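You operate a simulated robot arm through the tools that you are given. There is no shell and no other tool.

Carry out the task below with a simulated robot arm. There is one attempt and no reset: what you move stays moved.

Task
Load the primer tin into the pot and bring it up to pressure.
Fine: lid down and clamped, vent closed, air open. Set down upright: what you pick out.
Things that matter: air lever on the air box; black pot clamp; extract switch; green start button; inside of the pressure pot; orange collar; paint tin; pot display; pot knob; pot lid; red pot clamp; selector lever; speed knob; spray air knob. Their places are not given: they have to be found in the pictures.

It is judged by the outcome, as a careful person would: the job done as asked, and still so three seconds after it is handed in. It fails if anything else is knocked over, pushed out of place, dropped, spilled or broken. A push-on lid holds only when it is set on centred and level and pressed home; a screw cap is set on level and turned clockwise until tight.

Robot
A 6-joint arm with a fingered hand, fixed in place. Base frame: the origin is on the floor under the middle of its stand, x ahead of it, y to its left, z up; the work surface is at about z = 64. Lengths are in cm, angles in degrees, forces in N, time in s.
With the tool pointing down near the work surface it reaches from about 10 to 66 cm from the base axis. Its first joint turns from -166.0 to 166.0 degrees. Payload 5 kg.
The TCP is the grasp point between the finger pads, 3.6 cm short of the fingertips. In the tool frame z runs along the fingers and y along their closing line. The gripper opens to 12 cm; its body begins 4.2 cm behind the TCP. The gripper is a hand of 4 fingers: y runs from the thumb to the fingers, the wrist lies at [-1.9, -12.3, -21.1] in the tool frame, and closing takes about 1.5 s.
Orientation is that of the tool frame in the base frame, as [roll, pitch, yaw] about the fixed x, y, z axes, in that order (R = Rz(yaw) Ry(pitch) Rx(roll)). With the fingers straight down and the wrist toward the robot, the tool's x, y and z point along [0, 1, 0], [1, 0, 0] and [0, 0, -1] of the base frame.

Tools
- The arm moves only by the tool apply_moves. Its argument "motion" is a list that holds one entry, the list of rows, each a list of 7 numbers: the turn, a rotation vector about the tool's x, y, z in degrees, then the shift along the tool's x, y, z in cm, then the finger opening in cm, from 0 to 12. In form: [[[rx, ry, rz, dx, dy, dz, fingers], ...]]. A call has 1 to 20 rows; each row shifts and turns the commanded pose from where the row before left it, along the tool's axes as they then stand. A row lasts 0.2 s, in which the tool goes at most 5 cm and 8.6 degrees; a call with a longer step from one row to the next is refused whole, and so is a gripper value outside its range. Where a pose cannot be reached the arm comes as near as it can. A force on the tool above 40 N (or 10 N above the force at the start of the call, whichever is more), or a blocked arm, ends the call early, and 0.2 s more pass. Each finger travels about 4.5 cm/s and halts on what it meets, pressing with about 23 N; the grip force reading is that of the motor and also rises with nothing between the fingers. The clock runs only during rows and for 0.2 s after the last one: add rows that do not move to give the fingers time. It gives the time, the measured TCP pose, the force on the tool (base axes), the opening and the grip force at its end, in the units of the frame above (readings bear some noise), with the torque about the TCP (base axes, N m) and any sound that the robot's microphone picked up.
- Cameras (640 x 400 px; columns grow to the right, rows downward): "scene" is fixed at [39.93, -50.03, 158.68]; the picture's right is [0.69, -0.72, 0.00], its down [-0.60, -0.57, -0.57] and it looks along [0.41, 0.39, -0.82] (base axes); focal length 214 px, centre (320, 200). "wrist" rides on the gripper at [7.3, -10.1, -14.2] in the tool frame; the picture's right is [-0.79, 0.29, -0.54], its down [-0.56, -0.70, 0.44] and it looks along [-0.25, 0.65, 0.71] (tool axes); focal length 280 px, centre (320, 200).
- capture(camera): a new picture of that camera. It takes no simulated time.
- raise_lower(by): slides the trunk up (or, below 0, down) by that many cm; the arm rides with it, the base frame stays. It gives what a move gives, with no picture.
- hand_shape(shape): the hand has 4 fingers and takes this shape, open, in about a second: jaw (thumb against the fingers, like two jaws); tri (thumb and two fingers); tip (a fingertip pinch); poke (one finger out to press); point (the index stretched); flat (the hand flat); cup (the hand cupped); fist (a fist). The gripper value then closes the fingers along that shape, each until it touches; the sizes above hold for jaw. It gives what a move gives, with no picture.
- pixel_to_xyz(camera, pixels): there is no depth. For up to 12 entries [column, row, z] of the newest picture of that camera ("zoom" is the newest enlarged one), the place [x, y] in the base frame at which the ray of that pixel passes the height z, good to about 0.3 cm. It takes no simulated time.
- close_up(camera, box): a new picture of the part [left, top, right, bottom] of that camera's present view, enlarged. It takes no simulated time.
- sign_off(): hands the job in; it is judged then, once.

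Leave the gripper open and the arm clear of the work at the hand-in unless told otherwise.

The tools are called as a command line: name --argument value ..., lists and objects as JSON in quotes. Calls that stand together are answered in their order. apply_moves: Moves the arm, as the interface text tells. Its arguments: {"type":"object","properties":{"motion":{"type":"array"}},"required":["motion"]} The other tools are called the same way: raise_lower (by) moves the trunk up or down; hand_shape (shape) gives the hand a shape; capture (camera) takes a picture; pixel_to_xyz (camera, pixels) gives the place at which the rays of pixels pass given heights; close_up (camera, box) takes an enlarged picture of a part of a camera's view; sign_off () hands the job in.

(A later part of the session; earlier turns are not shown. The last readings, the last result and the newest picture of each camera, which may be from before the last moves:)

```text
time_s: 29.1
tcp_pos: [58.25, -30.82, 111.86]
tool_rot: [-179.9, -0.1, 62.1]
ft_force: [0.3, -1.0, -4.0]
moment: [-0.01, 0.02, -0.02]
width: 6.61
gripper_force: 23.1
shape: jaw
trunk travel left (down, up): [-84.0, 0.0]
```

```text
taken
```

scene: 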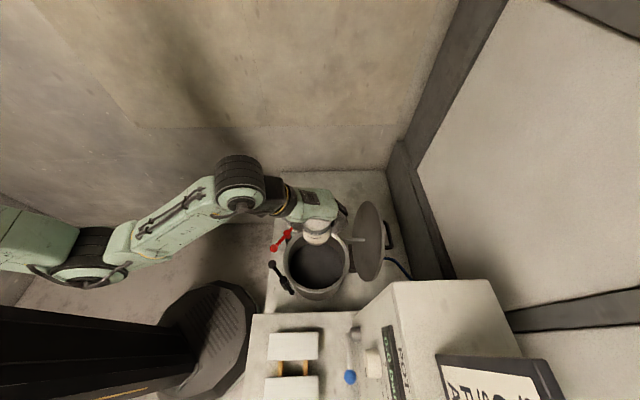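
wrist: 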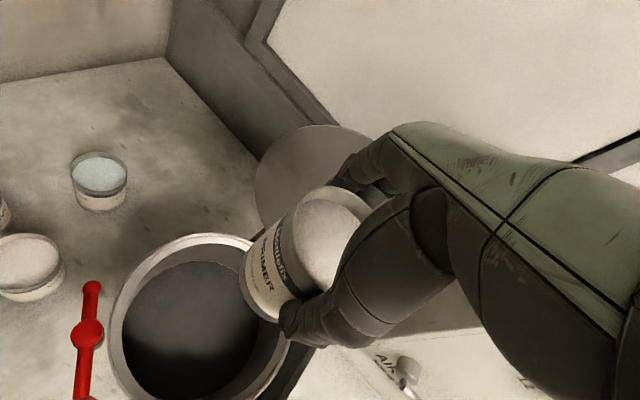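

Above the pot. I'll check the rim points at z=81 against the TCP to confirm centring before descending.

close_up --camera "wrist" --box '[60, 210, 340, 400]'

pixel_to_xyz --camera "wrist" --pixels '[[109, 330, 81], [128, 275, 81], [160, 246, 81], [200, 234, 81], [240, 240, 81], [130, 385, 81], [290, 350, 81]]'

```text
2.11 times, centred on (200, 305) of wrist
```

zoom: 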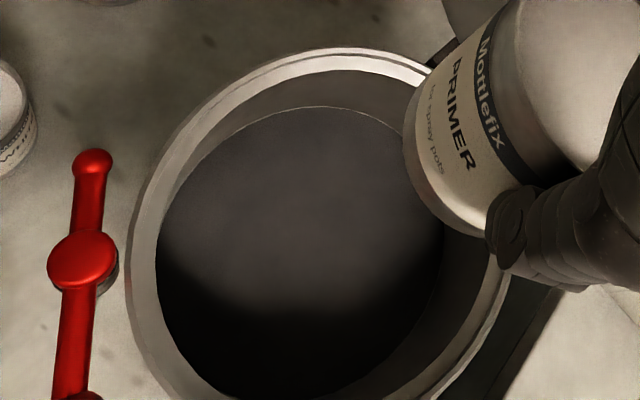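

```text
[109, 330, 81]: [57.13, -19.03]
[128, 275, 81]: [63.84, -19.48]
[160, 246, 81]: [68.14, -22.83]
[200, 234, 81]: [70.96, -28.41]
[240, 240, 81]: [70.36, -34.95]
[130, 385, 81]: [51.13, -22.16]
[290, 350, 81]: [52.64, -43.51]
```

Rim fit gives pot centre about (58.6, -31.0); I'm within 0.4 cm. I correct and descend 19 cm to z≈93 (tin bottom just above the rim).

apply_moves --motion '[[[0, 0, 0, 0, 0.4, 1, 5], [0, 0, 0, 0, 0, 2.5, 5], [0, 0, 0, 0, 0, 2.5, 5], [0, 0, 0, 0, 0, 2.5, 5], [0, 0, 0, 0, 0, 2.5, 5], [0, 0, 0, 0, 0, 2.5, 5], [0, 0, 0, 0, 0, 2.5, 5], [0, 0, 0, 0, 0, 2, 5], [0, 0, 0, 0, 0, 1, 5], [0, 0, 0, 0, 0, 0, 5]]]'

capture --camera "wrist"

close_up --camera "scene" --box '[220, 160, 412, 310]'

```text
time_s: 31.3
tcp_pos: [58.68, -31.07, 92.83]
tool_rot: [180.0, -0.1, 62.0]
ft_force: [0.2, 0.4, -4.9]
moment: [0.0, 0.03, -0.01]
width: 6.63
gripper_force: 22.5
shape: jaw
trunk travel left (down, up): [-84.0, 0.0]
```

```text
taken
```

wrist: 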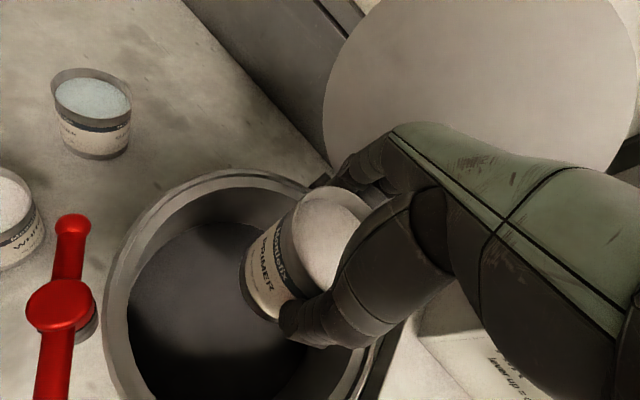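

```text
2.67 times, centred on (316, 235) of scene
```

zoom: 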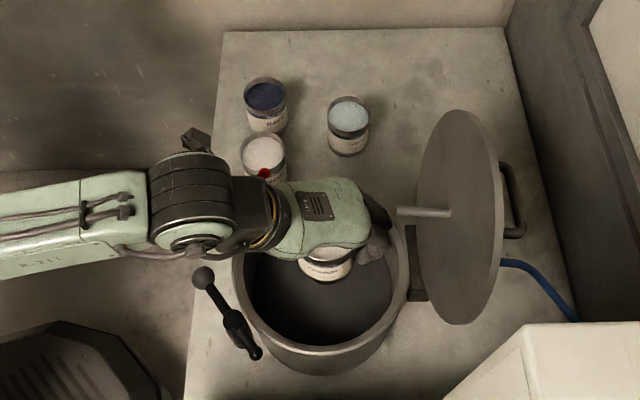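

Tin is right over the pot mouth, fingers pass just beside the lid's rod without contact. I back off 0.4 cm from the rod and descend to z≈79, watching force.

apply_moves --motion '[[[0, 0, 0, 0, -0.4, 1, 5], [0, 0, 0, 0, 0, 2, 5], [0, 0, 0, 0, 0, 2, 5], [0, 0, 0, 0, 0, 2, 5], [0, 0, 0, 0, 0, 2, 5], [0, 0, 0, 0, 0, 2, 5], [0, 0, 0, 0, 0, 1.5, 5], [0, 0, 0, 0, 0, 1, 5], [0, 0, 0, 0, 0, 0, 5]]]'

capture --camera "wrist"

close_up --camera "scene" --box '[220, 160, 412, 310]'

```text
time_s: 33.3
tcp_pos: [58.27, -30.77, 79.65]
tool_rot: [179.6, 0.0, 62.1]
ft_force: [3.4, -6.8, 19.3]
moment: [-0.27, -0.2, -0.02]
width: 6.52
gripper_force: 22.9
shape: jaw
trunk travel left (down, up): [-84.0, 0.0]
```

```text
taken
```

wrist: 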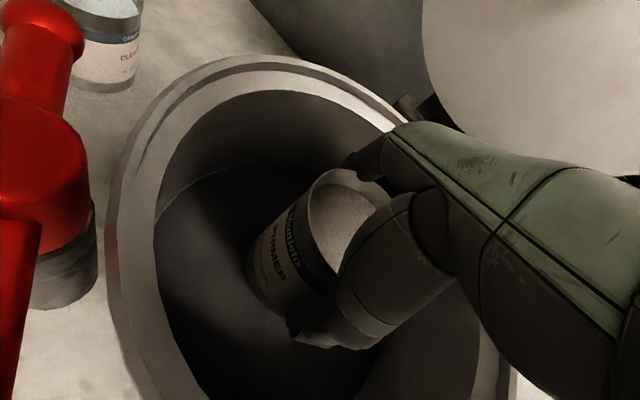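

```text
2.67 times, centred on (316, 235) of scene
```

zoom: 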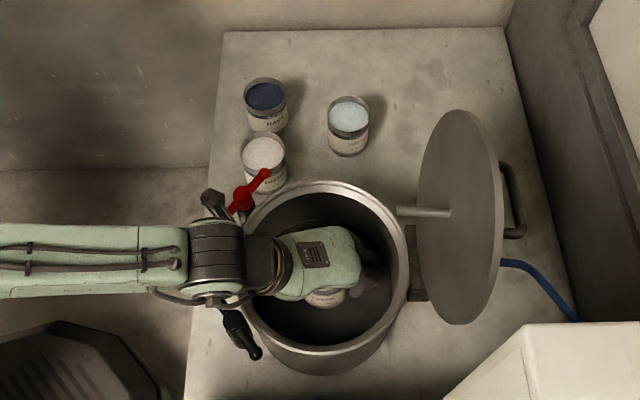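

Contact: fz rose to +19 N with the torque consistent with the tin's bottom touching something at about z 71. I'll look closely before doing anything else.

close_up --camera "wrist" --box '[150, 150, 450, 350]'

close_up --camera "scene" --box '[280, 225, 360, 305]'

```text
2.00 times, centred on (300, 250) of wrist
```

zoom: 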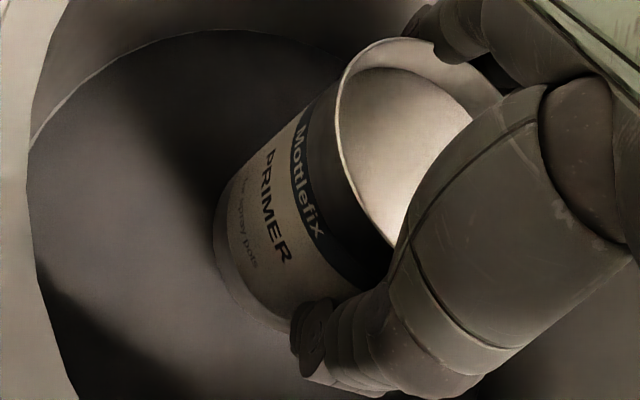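

```text
5.00 times, centred on (320, 265) of scene
```

zoom: 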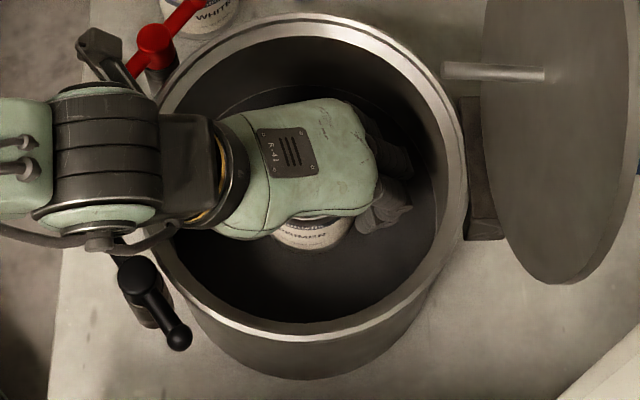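

The tin looks seated near the floor. I'll verify the rim height from this close view to know how much room remains under the lid.

pixel_to_xyz --camera "wrist" --pixels '[[112, 230, 81], [135, 130, 81], [190, 75, 81], [260, 55, 81], [330, 72, 81], [112, 230, 83], [135, 130, 83], [190, 75, 83], [260, 55, 83], [330, 72, 83]]'

close_up --camera "wrist" --box '[80, 40, 420, 250]'

```text
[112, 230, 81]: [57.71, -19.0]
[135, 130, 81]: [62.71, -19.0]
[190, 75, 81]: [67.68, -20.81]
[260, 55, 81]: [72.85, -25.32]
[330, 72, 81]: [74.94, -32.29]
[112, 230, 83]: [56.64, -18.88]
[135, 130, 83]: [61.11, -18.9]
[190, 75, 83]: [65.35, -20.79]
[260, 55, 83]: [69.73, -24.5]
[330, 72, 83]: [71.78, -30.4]
```

```text
1.88 times, centred on (250, 145) of wrist
```

zoom: 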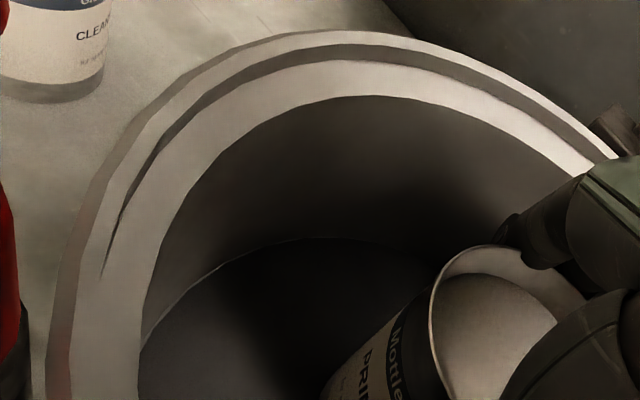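

The rim is really at z≈83, so the tin (top ≈81) sits on the floor with 2 cm to spare under the lid. I relieve the downward push by 0.4 cm and read the force.

apply_moves --motion '[[[0, 0, 0, 0, 0, -0.2, 5], [0, 0, 0, 0, 0, -0.1, 5], [0, 0, 0, 0, 0, 0, 5]]]'

```text
time_s: 34.1
tcp_pos: [58.35, -30.73, 79.63]
tool_rot: [-180.0, 0.0, 62.0]
ft_force: [1.5, -5.5, 13.6]
moment: [-0.28, -0.28, -0.04]
width: 6.45
gripper_force: 23.2
shape: jaw
trunk travel left (down, up): [-84.0, 0.0]
```

Still pressing at 13.6 N; I raise another 0.3 cm.

apply_moves --motion '[[[0, 0, 0, 0, 0, -0.2, 5], [0, 0, 0, 0, 0, -0.1, 5], [0, 0, 0, 0, 0, 0, 5]]]'

```text
time_s: 34.9
tcp_pos: [58.15, -30.51, 79.69]
tool_rot: [-179.7, -0.1, 62.2]
ft_force: [-0.8, 0.7, 0.5]
moment: [-0.09, -0.09, 0.0]
width: 6.42
gripper_force: 23.5
shape: jaw
trunk travel left (down, up): [-84.0, 0.0]
```

Force near zero with the tin's weight now carried by the floor. I open the fingers slowly to release it.

apply_moves --motion '[[[0, 0, 0, 0, 0, 0, 6.5], [0, 0, 0, 0, 0, 0, 7.5], [0, 0, 0, 0, 0, 0, 8.5], [0, 0, 0, 0, 0, 0, 9.5], [0, 0, 0, 0, 0, 0, 10.5], [0, 0, 0, 0, 0, 0, 11], [0, 0, 0, 0, 0, 0, 11], [0, 0, 0, 0, 0, 0, 11]]]'

capture --camera "wrist"

close_up --camera "scene" --box '[220, 200, 412, 320]'

```text
time_s: 36.7
tcp_pos: [58.41, -30.63, 79.84]
tool_rot: [180.0, 0.0, 62.1]
ft_force: [-0.2, -0.8, 0.2]
moment: [-0.01, -0.01, -0.01]
width: 11.01
gripper_force: 0.0
shape: jaw
trunk travel left (down, up): [-84.0, 0.0]
```

```text
taken
```

wrist: 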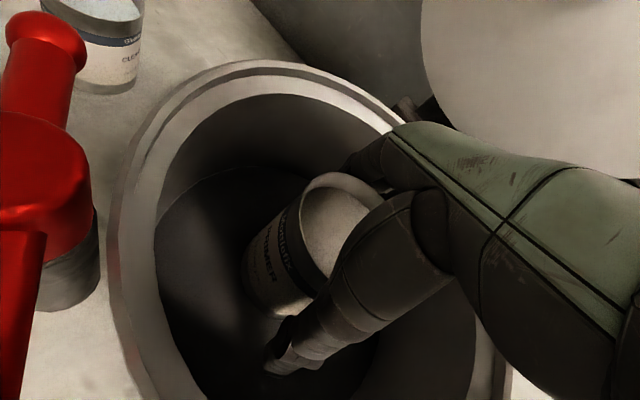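

```text
3.33 times, centred on (316, 260) of scene
```

zoom: 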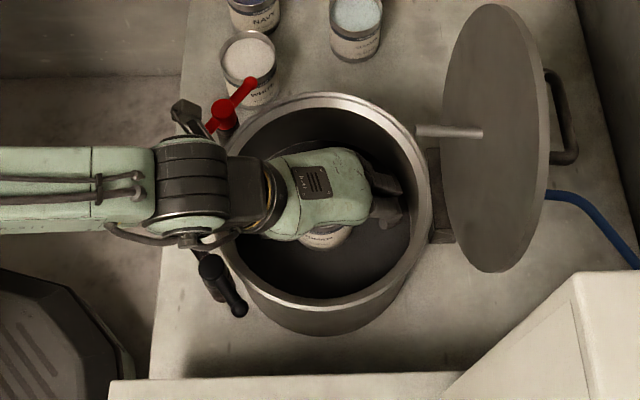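

Tin is free and upright. I rise 6 cm straight up, then shift 2 cm back from the lid's rod and continue rising.

apply_moves --motion '[[[0, 0, 0, 0, 0, -1, 11], [0, 0, 0, 0, 0, -2, 11], [0, 0, 0, 0, 0, -2.5, 11], [0, 0, 0, 0, 0, -2.5, 11], [0, 0, 0, 0, -1, -2.5, 11], [0, 0, 0, 0, -1, -3, 11], [0, 0, 0, 0, 0, -4, 11], [0, 0, 0, 0, 0, -4, 11], [0, 0, 0, 0, 0, -4, 11], [0, 0, 0, 0, 0, -4, 11], [0, 0, 0, 0, 0, -4, 11]]]'

capture --camera "wrist"

close_up --camera "scene" --box '[220, 160, 412, 310]'

```text
time_s: 39.1
tcp_pos: [56.59, -29.89, 113.36]
tool_rot: [-180.0, -0.1, 62.0]
ft_force: [0.1, 0.1, 0.2]
moment: [-0.02, -0.02, -0.05]
width: 10.99
gripper_force: 0.1
shape: jaw
trunk travel left (down, up): [-84.0, 0.0]
```

```text
taken
```

wrist: 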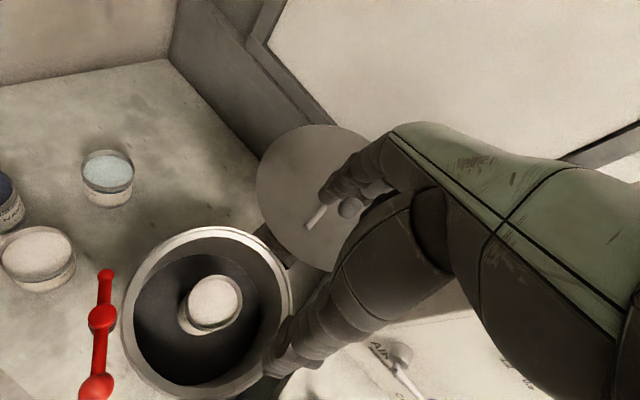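

```text
2.67 times, centred on (316, 235) of scene
```

zoom: 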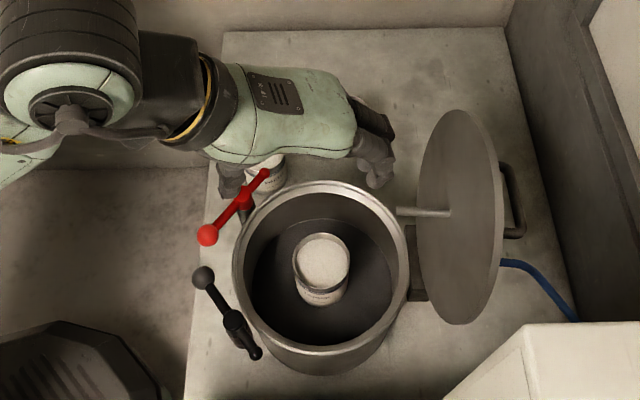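

The tin stands upright in the pot near its centre; clamps unchanged. I check the tin's centre against the rim centre, and look at the lid's handle and hinge for the next step.

close_up --camera "wrist" --box '[110, 210, 330, 400]'

pixel_to_xyz --camera "wrist" --pixels '[[214, 300, 80.7], [123, 318, 83], [140, 262, 83], [172, 235, 83], [205, 226, 83], [245, 232, 83], [280, 262, 83], [292, 295, 83]]'

close_up --camera "scene" --box '[330, 190, 420, 290]'

close_up --camera "wrist" --box '[230, 110, 430, 280]'

```text
2.11 times, centred on (220, 305) of wrist
```

zoom: 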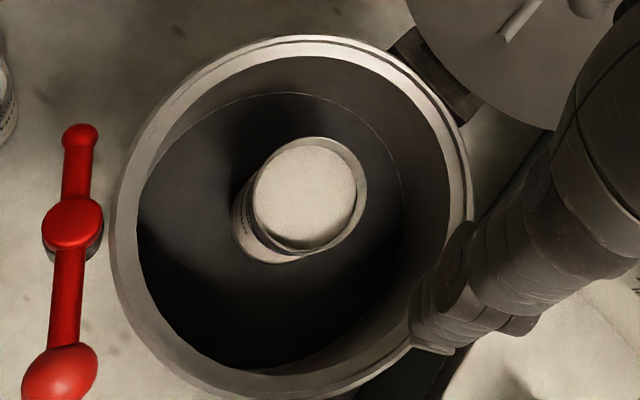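

```text
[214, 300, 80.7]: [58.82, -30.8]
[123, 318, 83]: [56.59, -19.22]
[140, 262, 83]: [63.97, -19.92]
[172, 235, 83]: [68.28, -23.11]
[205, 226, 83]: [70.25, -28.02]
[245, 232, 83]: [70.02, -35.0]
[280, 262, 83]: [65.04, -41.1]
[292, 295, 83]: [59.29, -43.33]
```

```text
4.00 times, centred on (375, 240) of scene
```

zoom: 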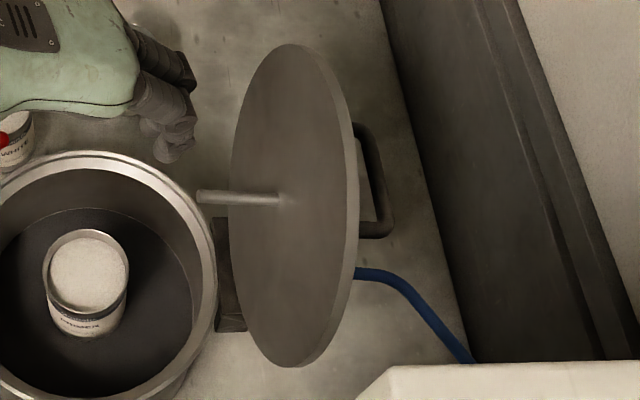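

```text
2.35 times, centred on (330, 195) of wrist
```

zoom: 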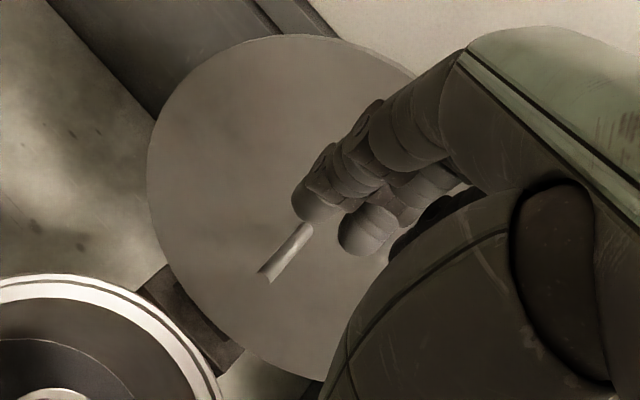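

Tin centre (58.8,-30.8) versus pot centre (58.7,-31.1) — well centred for the lid's rod. Lid is about 10° past vertical: top edge near z≈109. I'll raise, align with the lid normal (heading -46°) and go above the lid's top edge with a 7 cm opening.

apply_moves --motion '[[[0, 0, 0, 0, 0, -4.5, 10], [0, 0, 0, 0, 0, -4.5, 9], [0, 0, 0, 0, 0, -4, 8], [0, 0, 6, 0, 0, 0, 7], [0, 0, 6, 0, 0, 0, 7], [0, 0, 6.1, 0, 0, 0, 7], [0, 0, 0, 0.3, 4.1, 0, 7], [0, 0, 0, 0.3, 4.1, 0, 7], [0, 0, 0, 0.3, 4.1, 0, 7], [0, 0, 0, 0.3, 4.1, 0, 7], [0, 0, 0, 0.1, 3.8, 0, 7], [0, 0, 0, 0, 0, 3.5, 7], [0, 0, 0, 0, 0, 3.5, 7], [0, 0, 0, 0, 0, 0, 7]]]'

capture --camera "wrist"

close_up --camera "scene" --box '[290, 160, 450, 300]'

```text
time_s: 42.1
tcp_pos: [71.5, -43.44, 119.29]
tool_rot: [-180.0, 0.0, 43.9]
ft_force: [-0.2, 0.2, -0.6]
moment: [-0.01, 0.0, 0.0]
width: 7.03
gripper_force: 0.0
shape: jaw
trunk travel left (down, up): [-84.0, 0.0]
```

```text
taken
```

wrist: 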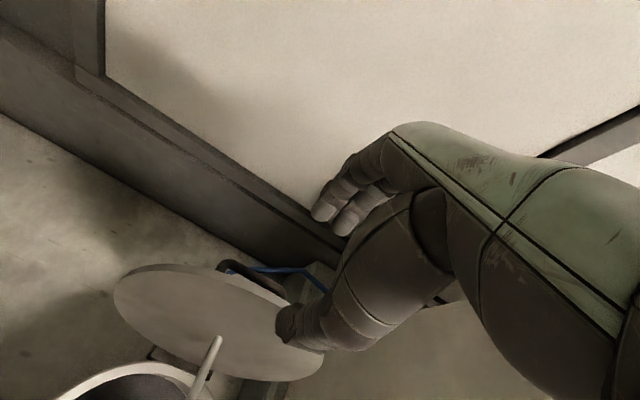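

```text
2.86 times, centred on (370, 230) of scene
```

zoom: 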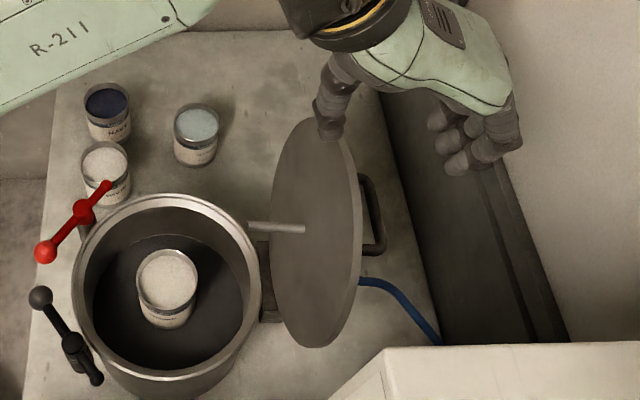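

I'm above the lid. I zoom in the wrist view to see where the top edge passes relative to thumb and fingers.

close_up --camera "wrist" --box '[100, 160, 420, 400]'

pixel_to_xyz --camera "wrist" --pixels '[[271, 290, 109], [271, 290, 107], [215, 269, 109], [215, 269, 105], [235, 262, 97], [290, 290, 97]]'

```text
1.67 times, centred on (260, 280) of wrist
```

zoom: 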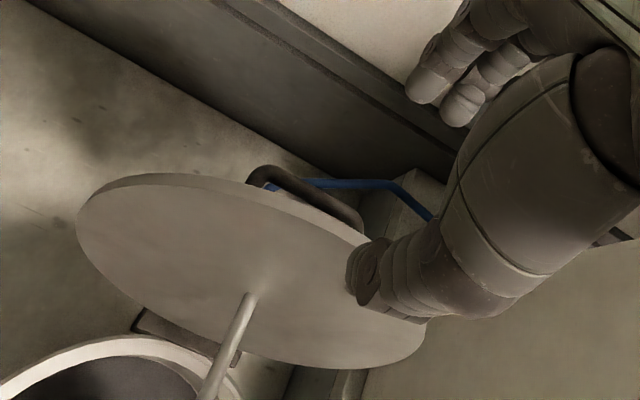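

```text
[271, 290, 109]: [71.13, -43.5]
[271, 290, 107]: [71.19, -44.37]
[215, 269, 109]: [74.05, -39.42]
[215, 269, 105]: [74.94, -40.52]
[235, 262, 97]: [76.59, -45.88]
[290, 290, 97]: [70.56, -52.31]
```

The thumb will come down in front of the lid and the fingers behind it. I descend in small steps to straddle the top edge.

apply_moves --motion '[[[0, 0, 0, 0, 0, 2, 7], [0, 0, 0, 0, 0, 2, 7], [0, 0, 0, 0, 0, 2, 7], [0, 0, 0, 0, 0, 1.5, 7], [0, 0, 0, 0, 0, 1, 7], [0, 0, 0, 0, 0, 0.5, 7], [0, 0, 0, 0, 0, 0, 7]]]'

close_up --camera "wrist" --box '[100, 160, 420, 400]'

close_up --camera "scene" --box '[320, 160, 440, 280]'

```text
time_s: 43.7
tcp_pos: [71.56, -43.58, 110.34]
tool_rot: [180.0, 0.1, 43.9]
ft_force: [0.7, 0.9, -0.4]
moment: [0.02, 0.02, 0.0]
width: 7.05
gripper_force: 0.1
shape: jaw
trunk travel left (down, up): [-84.0, 0.0]
```

```text
1.67 times, centred on (260, 280) of wrist
```

zoom: 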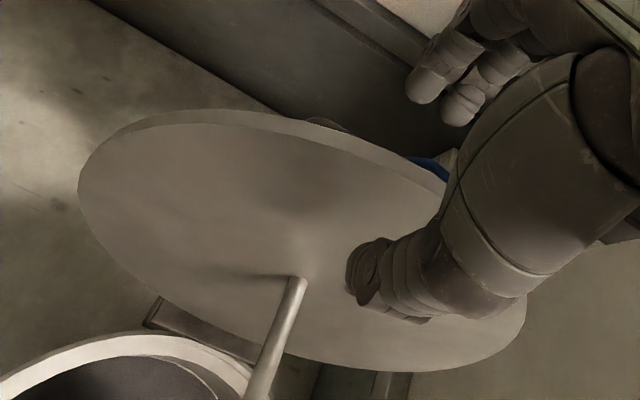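

```text
3.33 times, centred on (380, 220) of scene
```

zoom: 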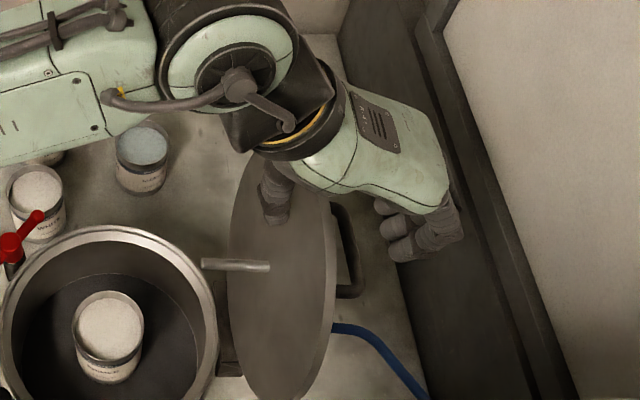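

The edge is between thumb (front) and fingers (behind). I lower another 1.3 cm and pull slowly toward the robot.

apply_moves --motion '[[[0, 0, 0, 0, 0, 1.3, 7], [0, 0, 0, 0, -1, 0, 7], [0, 0, 0, 0, -1, 0, 7], [0, 0, 0, 0, -1, 0, 7], [0, 0, 0, 0, -1, 0, 7], [0, 0, 0, 0, 0, 0, 7]]]'

close_up --camera "wrist" --box '[100, 160, 420, 400]'

close_up --camera "scene" --box '[320, 160, 440, 280]'

```text
time_s: 45.1
tcp_pos: [68.81, -40.61, 109.18]
tool_rot: [180.0, 0.0, 43.9]
ft_force: [-0.3, -0.7, -0.2]
moment: [0.05, -0.02, 0.03]
width: 7.04
gripper_force: 0.1
shape: jaw
trunk travel left (down, up): [-84.0, 0.0]
```

```text
1.67 times, centred on (260, 280) of wrist
```

zoom: 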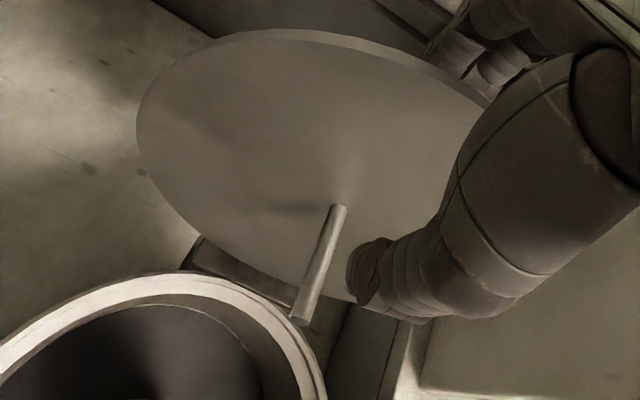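

```text
3.33 times, centred on (380, 220) of scene
```

zoom: 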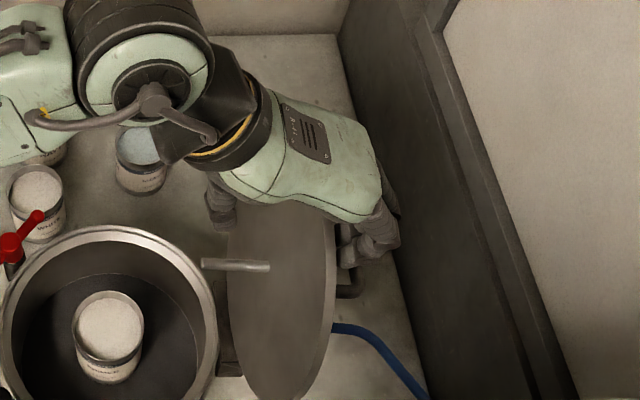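

Fingers are now right behind the lid; no load yet. I pull another 3 cm.

apply_moves --motion '[[[0, 0, 0, 0, -0.8, 0, 7], [0, 0, 0, 0, -0.8, 0, 7], [0, 0, 0, 0, -0.8, 0, 7], [0, 0, 0, 0, -0.8, 0, 7], [0, 0, 0, 0, 0, 0, 7]]]'

close_up --camera "wrist" --box '[100, 160, 420, 400]'

close_up --camera "scene" --box '[320, 160, 440, 280]'

```text
time_s: 46.3
tcp_pos: [66.61, -38.31, 109.19]
tool_rot: [-180.0, 0.0, 43.8]
ft_force: [-0.3, -0.5, -0.2]
moment: [0.0, -0.02, -0.04]
width: 7.06
gripper_force: 0.0
shape: jaw
trunk travel left (down, up): [-84.0, 0.0]
```

```text
1.67 times, centred on (260, 280) of wrist
```

zoom: 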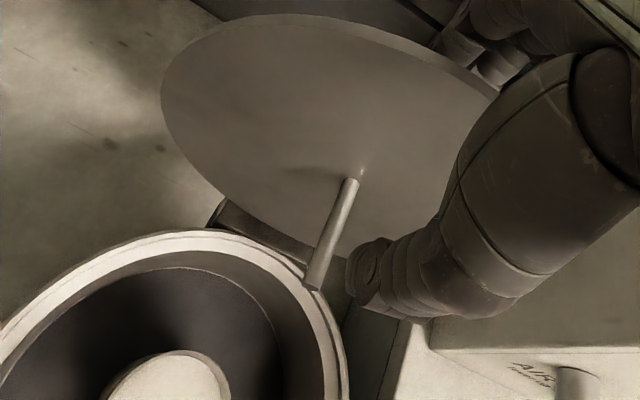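

```text
3.33 times, centred on (380, 220) of scene
```

zoom: 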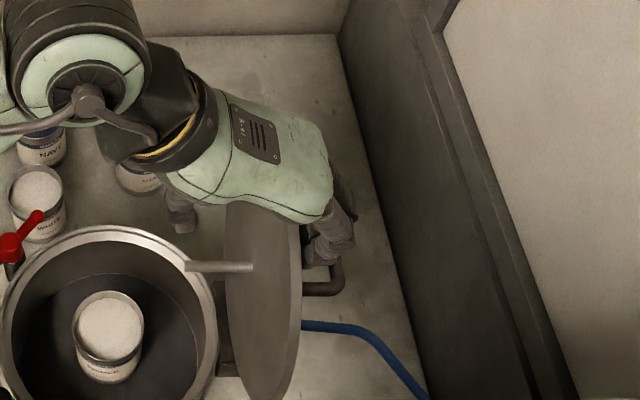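

The lid follows: now about vertical with minimal force. I pull 3 cm more to see whether it stays by friction or falls forward onto the thumb.

apply_moves --motion '[[[0, 0, 0, 0, -0.8, 0, 7], [0, 0, 0, 0, -0.8, 0, 7], [0, 0, 0, 0, -0.8, 0, 7], [0, 0, 0, 0, -0.8, 0, 7], [0, 0, 0, 0, 0, 0, 7], [0, 0, 0, 0, 0, 0, 7]]]'

close_up --camera "wrist" --box '[100, 160, 420, 400]'

close_up --camera "scene" --box '[320, 160, 440, 280]'

```text
time_s: 47.7
tcp_pos: [64.27, -35.89, 109.11]
tool_rot: [179.9, 0.1, 44.0]
ft_force: [-0.8, 1.5, -0.4]
moment: [0.02, -0.02, 0.0]
width: 7.19
gripper_force: 0.1
shape: jaw
trunk travel left (down, up): [-84.0, 0.0]
```

```text
1.67 times, centred on (260, 280) of wrist
```

zoom: 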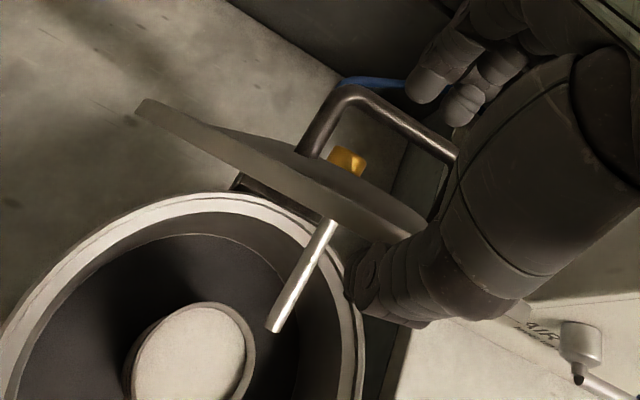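

```text
3.33 times, centred on (380, 220) of scene
```

zoom: 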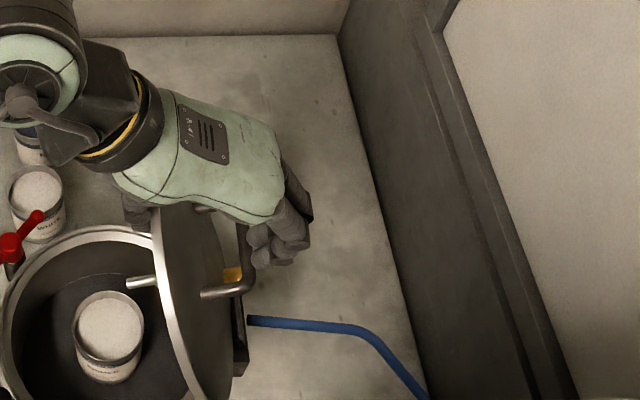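

The lid tips forward freely and now rests on my thumb (about 70° up). So I will lower it under control: tilting the hand gradually forward so the thumb stays beneath the edge while moving back and down. First stage to about 60°.

apply_moves --motion '[[[-2.5, 0, 0, -0.28, -0.97, 0.17, 7], [-2.5, 0, 0, -0.28, -0.97, 0.17, 7], [-2.5, 0, 0, -0.28, -0.97, 0.17, 7], [-2.5, 0, 0, -0.28, -0.97, 0.17, 7], [0, 0, 0, 0, 0, 0, 7]]]'

close_up --camera "wrist" --box '[100, 160, 420, 400]'

close_up --camera "scene" --box '[300, 160, 440, 280]'

```text
time_s: 48.9
tcp_pos: [60.96, -33.9, 108.22]
tool_rot: [170.0, 0.0, 43.9]
ft_force: [-0.7, 2.5, 0.3]
moment: [0.01, 0.02, -0.02]
width: 7.19
gripper_force: 0.0
shape: jaw
trunk travel left (down, up): [-84.0, 0.0]
```

```text
1.67 times, centred on (260, 280) of wrist
```

zoom: 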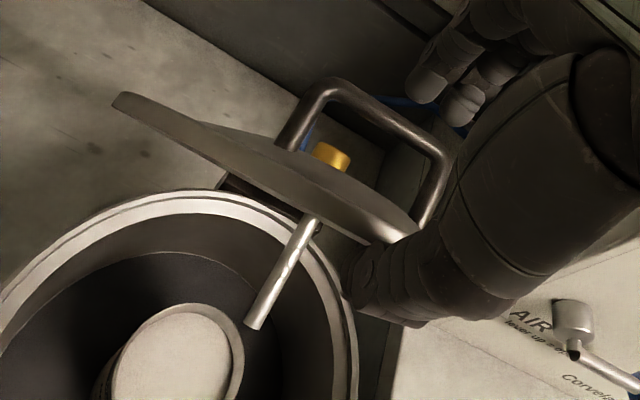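

```text
3.33 times, centred on (370, 220) of scene
```

zoom: 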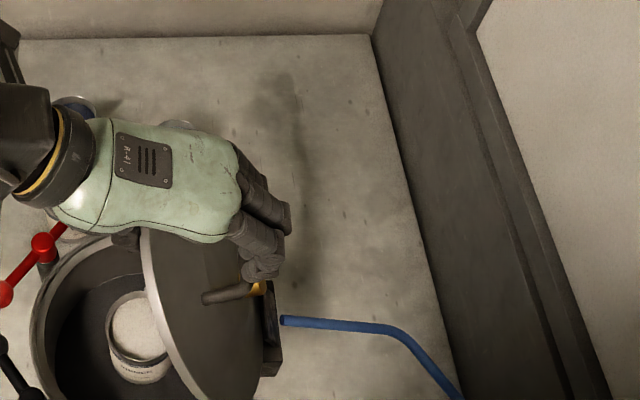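

Lid stays on the thumb (2.5 N). Next stage to about 50°.

apply_moves --motion '[[[-2.5, 0, 0, 0, -1.12, 0.245, 7], [-2.5, 0, 0, 0, -1.12, 0.245, 7], [-2.5, 0, 0, 0, -1.12, 0.245, 7], [-2.5, 0, 0, 0, -1.12, 0.245, 7], [0, 0, 0, 0, 0, 0, 7]]]'

close_up --camera "wrist" --box '[100, 160, 420, 400]'

close_up --camera "scene" --box '[270, 180, 430, 300]'

```text
time_s: 50.1
tcp_pos: [58.06, -31.05, 106.13]
tool_rot: [160.1, 0.0, 43.9]
ft_force: [-0.5, 2.4, -2.1]
moment: [0.02, 0.0, -0.04]
width: 7.23
gripper_force: 0.1
shape: jaw
trunk travel left (down, up): [-84.0, 0.0]
```

```text
1.67 times, centred on (260, 280) of wrist
```

zoom: 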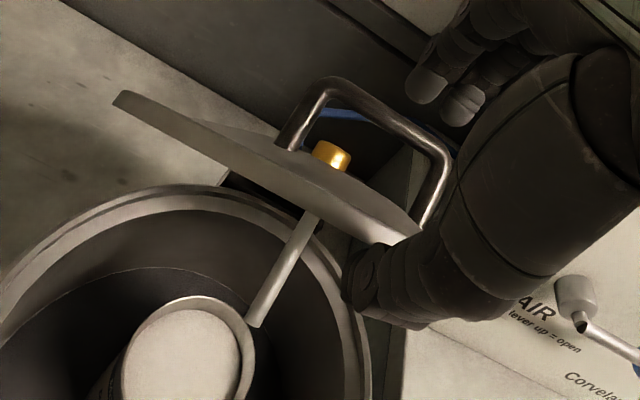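

```text
3.33 times, centred on (350, 240) of scene
```

zoom: 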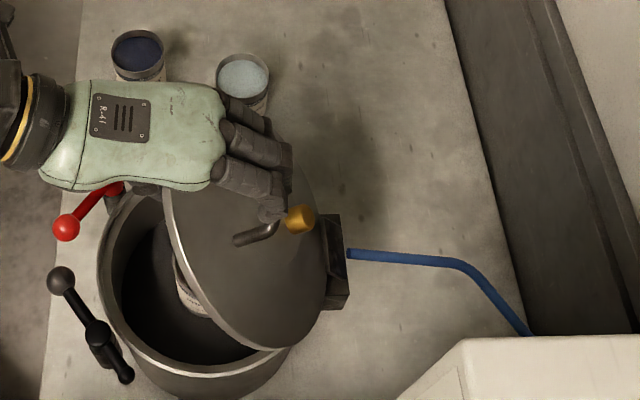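

Steady. Next two stages, to about 30°.

apply_moves --motion '[[[-1.75, 0, 0, 0, -1.115, 0.305, 7], [-1.75, 0, 0, 0, -1.115, 0.305, 7], [-1.75, 0, 0, 0, -1.115, 0.305, 7], [-1.75, 0, 0, 0, -1.115, 0.305, 7], [-1.25, 0, 0, 0, -1.0, 0.41, 7], [-1.25, 0, 0, 0, -1.0, 0.41, 7], [-1.25, 0, 0, 0, -1.0, 0.41, 7], [-1.25, 0, 0, 0, -1.0, 0.41, 7], [0, 0, 0, 0, 0, 0, 7]]]'

close_up --camera "wrist" --box '[100, 160, 420, 400]'

close_up --camera "scene" --box '[240, 180, 400, 300]'

```text
time_s: 52.1
tcp_pos: [53.55, -26.47, 99.89]
tool_rot: [148.0, 0.0, 43.9]
ft_force: [-0.8, -0.5, -4.1]
moment: [-0.05, -0.01, 0.02]
width: 7.24
gripper_force: 0.0
shape: jaw
trunk travel left (down, up): [-84.0, 0.0]
```

```text
1.67 times, centred on (260, 280) of wrist
```

zoom: 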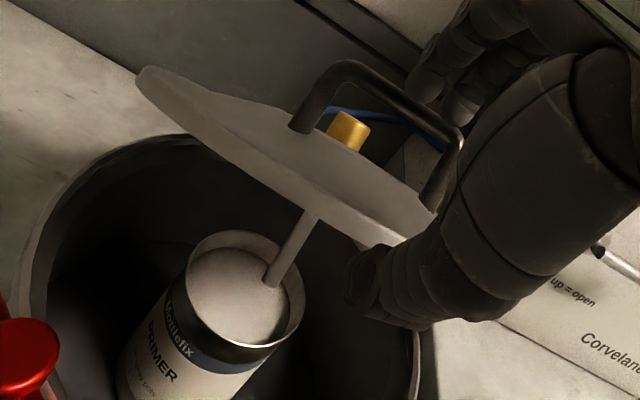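

```text
3.33 times, centred on (320, 240) of scene
```

zoom: 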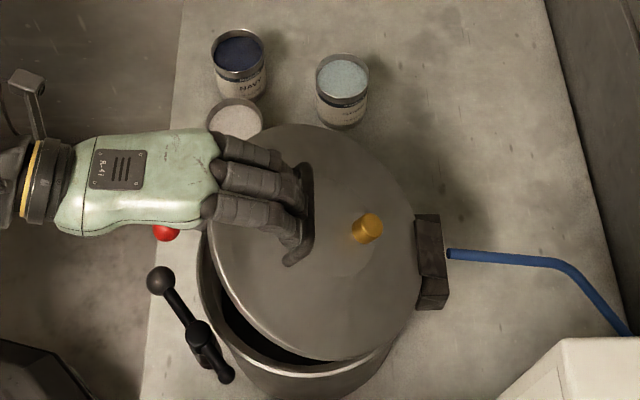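

The rod is going right into the tin, lid at about 30°. Next stage down to about 20°.

apply_moves --motion '[[[-0.75, 0, 0, 0, -0.96, 0.56, 7], [-0.75, 0, 0, 0, -0.96, 0.56, 7], [-0.75, 0, 0, 0, -0.96, 0.56, 7], [-0.75, 0, 0, 0, -0.96, 0.56, 7], [0, 0, 0, 0, 0, 0, 7]]]'

close_up --camera "wrist" --box '[100, 160, 420, 400]'

close_up --camera "scene" --box '[240, 200, 370, 300]'

```text
time_s: 53.3
tcp_pos: [52.21, -25.02, 95.91]
tool_rot: [144.8, 0.0, 44.0]
ft_force: [-1.1, 0.2, -0.6]
moment: [0.04, -0.01, 0.0]
width: 7.01
gripper_force: 0.1
shape: jaw
trunk travel left (down, up): [-84.0, 0.0]
```

```text
1.67 times, centred on (260, 280) of wrist
```

zoom: 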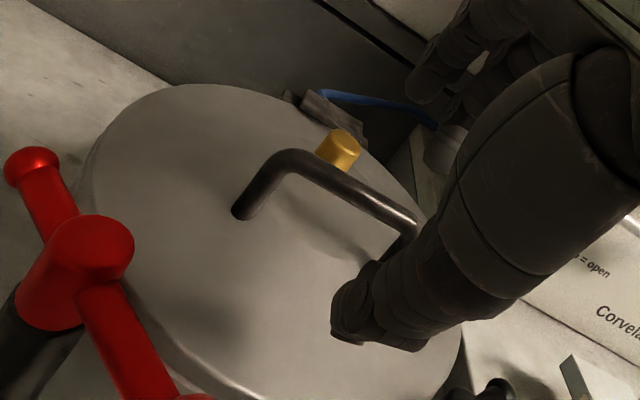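

```text
4.00 times, centred on (305, 250) of scene
```

zoom: 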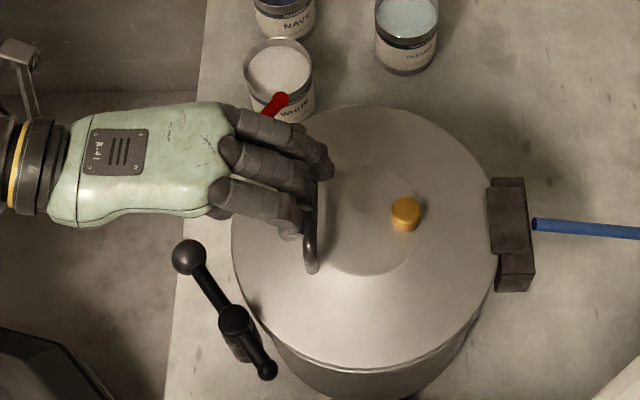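

The lid slipped off the thumb for the last part and is now down on the pot; no alarm sound. The hand is clear above it, so I lift straight up and inspect.

apply_moves --motion '[[[0, 0, 0, 0, 1.15, -1.64, 7], [0, 0, 0, 0, 2.3, -3.28, 7], [0, 0, 0, 0, 2.3, -3.28, 7], [0, 0, 0, 0, 2.3, -3.28, 7], [0, 0, 0, 0, 2.3, -3.28, 7], [0, 0, 0, 0, 2.3, -3.28, 7]]]'

capture --camera "wrist"

capture --camera "scene"

close_up --camera "scene" --box '[250, 200, 380, 310]'

```text
time_s: 54.7
tcp_pos: [52.14, -24.95, 118.0]
tool_rot: [145.0, 0.0, 44.0]
ft_force: [-0.8, 0.3, 0.1]
moment: [0.02, 0.0, -0.04]
width: 1.91
gripper_force: 23.0
shape: jaw
trunk travel left (down, up): [-84.0, 0.0]
```

```text
taken
```

wrist: 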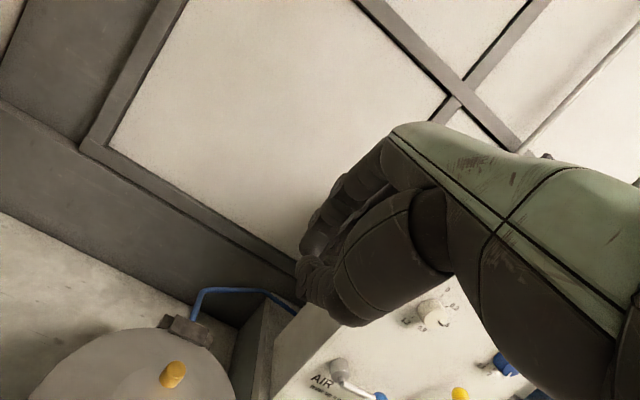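

```text
taken
```

scene: 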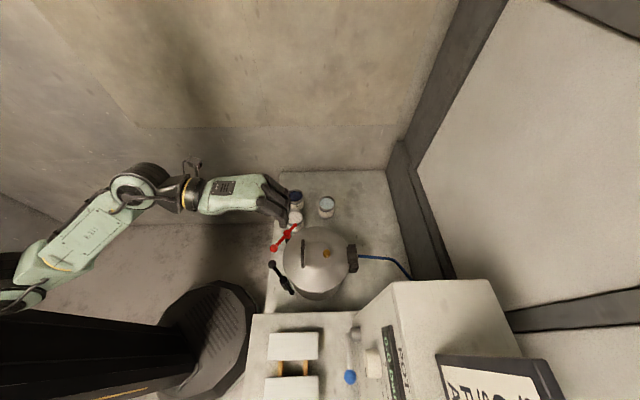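

```text
3.64 times, centred on (315, 255) of scene
```

zoom: 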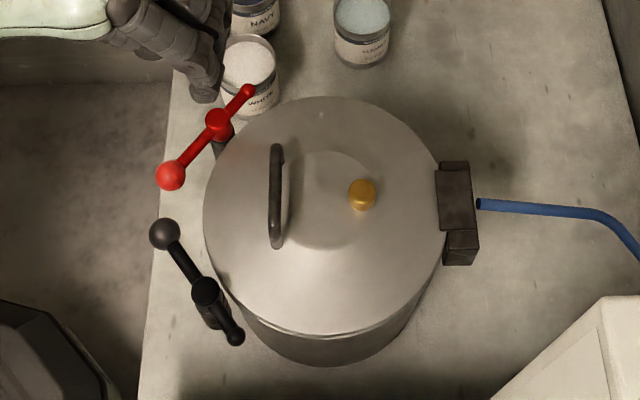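

The lid is down and level, and other things are in place. Oddly the opening reads 1.91 with 23 N though I commanded 7; I'll re-send an opening command without moving and look.

apply_moves --motion '[[[0, 0, 0, 0, 0, 0, 7], [0, 0, 0, 0, 0, 0, 7], [0, 0, 0, 0, 0, 0, 7], [0, 0, 0, 0, 0, 0, 7], [0, 0, 0, 0, 0, 0, 7], [0, 0, 0, 0, 0, 0, 7]]]'

close_up --camera "scene" --box '[190, 150, 350, 260]'

close_up --camera "wrist" --box '[240, 120, 480, 340]'

```text
time_s: 56.1
tcp_pos: [52.27, -24.95, 117.97]
tool_rot: [145.0, 0.0, 44.0]
ft_force: [0.6, -0.7, -0.2]
moment: [0.0, -0.02, -0.01]
width: 1.91
gripper_force: 23.3
shape: jaw
trunk travel left (down, up): [-84.0, 0.0]
```

```text
3.64 times, centred on (270, 205) of scene
```

zoom: 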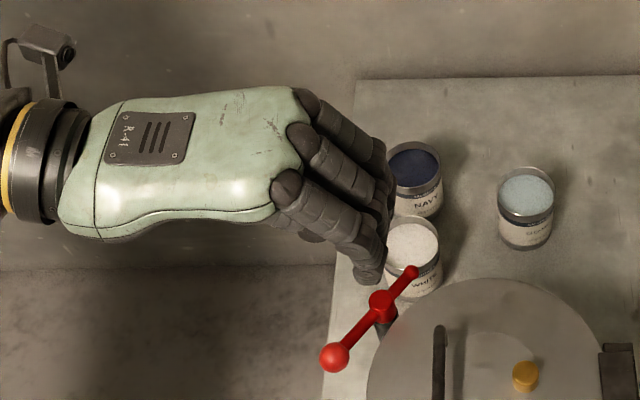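

```text
1.82 times, centred on (360, 230) of wrist
```

zoom: 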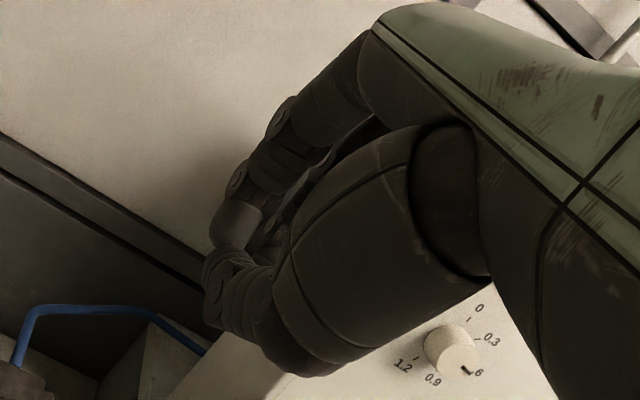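

The hand is closed on nothing despite the command. I command a full opening of 12 to see if it responds.

apply_moves --motion '[[[0, 0, 0, 0, 0, 0, 9], [0, 0, 0, 0, 0, 0, 12], [0, 0, 0, 0, 0, 0, 12], [0, 0, 0, 0, 0, 0, 12], [0, 0, 0, 0, 0, 0, 12], [0, 0, 0, 0, 0, 0, 12], [0, 0, 0, 0, 0, 0, 12]]]'

```text
time_s: 57.7
tcp_pos: [52.19, -25.06, 118.0]
tool_rot: [145.1, 0.0, 43.9]
ft_force: [0.3, 1.2, -0.4]
moment: [-0.01, -0.03, -0.02]
width: 11.96
gripper_force: 0.3
shape: jaw
trunk travel left (down, up): [-84.0, 0.0]
```

The hand opens again properly (11.96). For turning the clamps and levers a single finger is best, so I take the poke shape here in free space and look at it.

hand_shape --shape "poke"

capture --camera "wrist"

close_up --camera "scene" --box '[190, 150, 350, 260]'

```text
time_s: 58.6
tcp_pos: [52.17, -25.04, 118.0]
tool_rot: [145.0, 0.0, 43.9]
ft_force: [-0.3, 0.2, 0.2]
moment: [-0.03, -0.02, 0.02]
width: 0.01
gripper_force: 0.0
shape: poke
trunk travel left (down, up): [-84.0, 0.0]
```

```text
taken
```

wrist: 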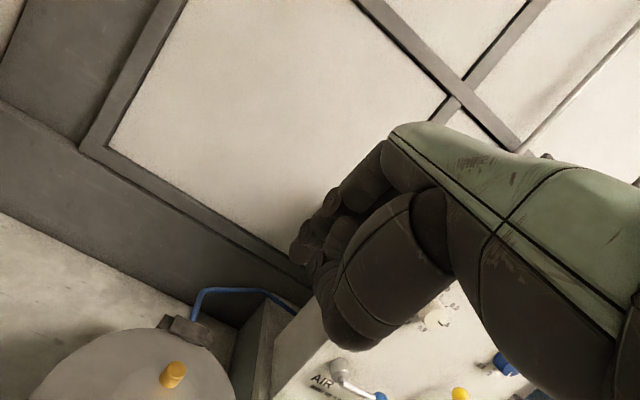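

```text
3.64 times, centred on (270, 205) of scene
```

zoom: 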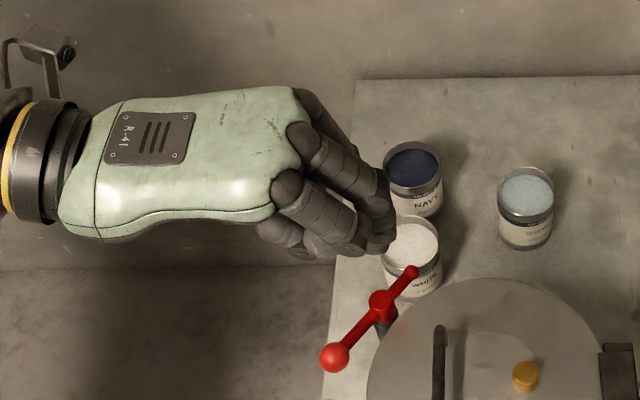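

Poke curls most fingers with one only slightly out. I try the point shape to compare.

hand_shape --shape "point"

capture --camera "wrist"

close_up --camera "scene" --box '[190, 150, 350, 260]'

```text
time_s: 59.5
tcp_pos: [52.28, -25.0, 117.98]
tool_rot: [144.9, 0.0, 43.8]
ft_force: [0.1, 0.1, 0.0]
moment: [-0.03, -0.01, 0.04]
width: 0.0
gripper_force: 0.0
shape: point
trunk travel left (down, up): [-84.0, 0.0]
```

```text
taken
```

wrist: 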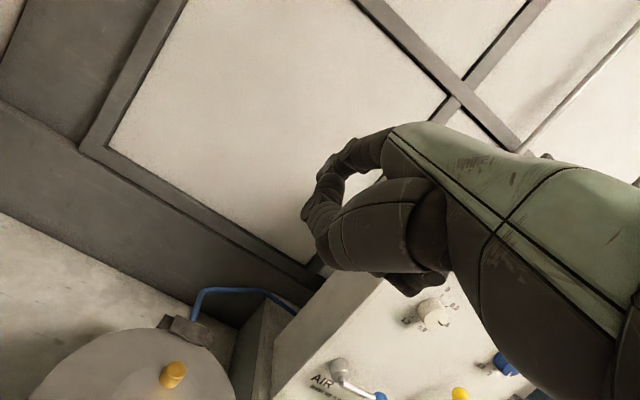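

```text
3.64 times, centred on (270, 205) of scene
```

zoom: 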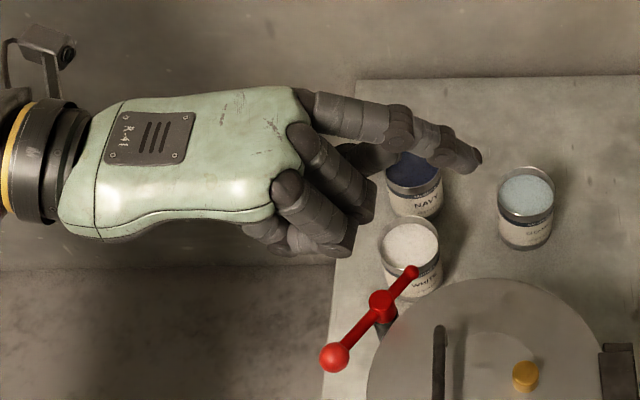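

The point shape stretches one index finger — useful as a pusher. I rotate the hand so that the index points straight down (tool tilted +20° back), then move high above the gap beside the red ball to calibrate the fingertip position.

apply_moves --motion '[[[7.86, 0, 0, 0, 0, 0, 0], [7.86, 0, 0, 0, 0, 0, 0], [7.86, 0, 0, 0, 0, 0, 0], [7.86, 0, 0, 0, 0, 0, 0], [7.86, 0, 0, 0, 0, 0, 0], [7.86, 0, 0, 0, 0, 0, 0], [7.86, 0, 0, 0, 0, 0, 0], [0, 0, 0, -1.2, -4.42, 1.6, 0], [0, 0, 0, -1.2, -4.42, 1.6, 0], [0, 0, 0, 0, 1.3, 3.5, 0], [0, 0, 0, 0, 1.3, 3.5, 0], [0, 0, 0, 0, 1.3, 3.5, 0], [0, 0, 0, 0, 0, 0, 0]]]'

capture --camera "wrist"

close_up --camera "scene" --box '[210, 180, 370, 300]'

```text
time_s: 62.3
tcp_pos: [45.88, -21.47, 101.03]
tool_rot: [-160.0, 0.0, 43.8]
ft_force: [-0.1, 0.4, 0.5]
moment: [-0.01, 0.02, -0.04]
width: 0.02
gripper_force: 0.0
shape: point
out of reach, approached as far as the arm can: row 7, 8, 9
trunk travel left (down, up): [-84.0, 0.0]
```

```text
taken
```

wrist: 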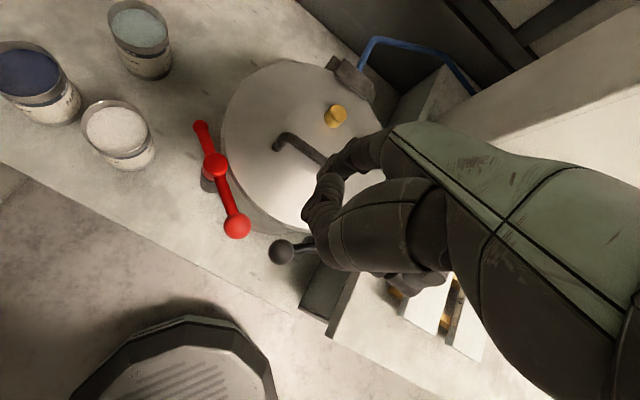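

```text
3.33 times, centred on (290, 240) of scene
```

zoom: 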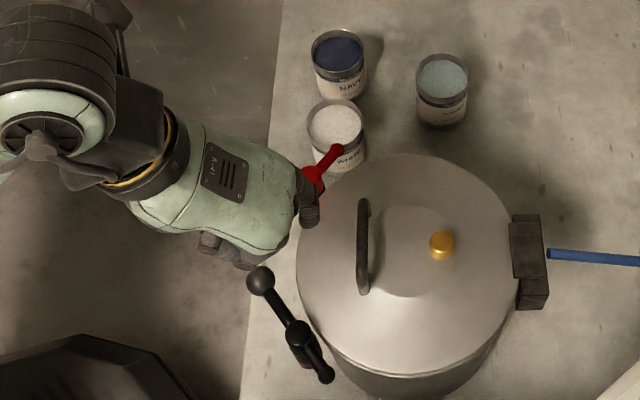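

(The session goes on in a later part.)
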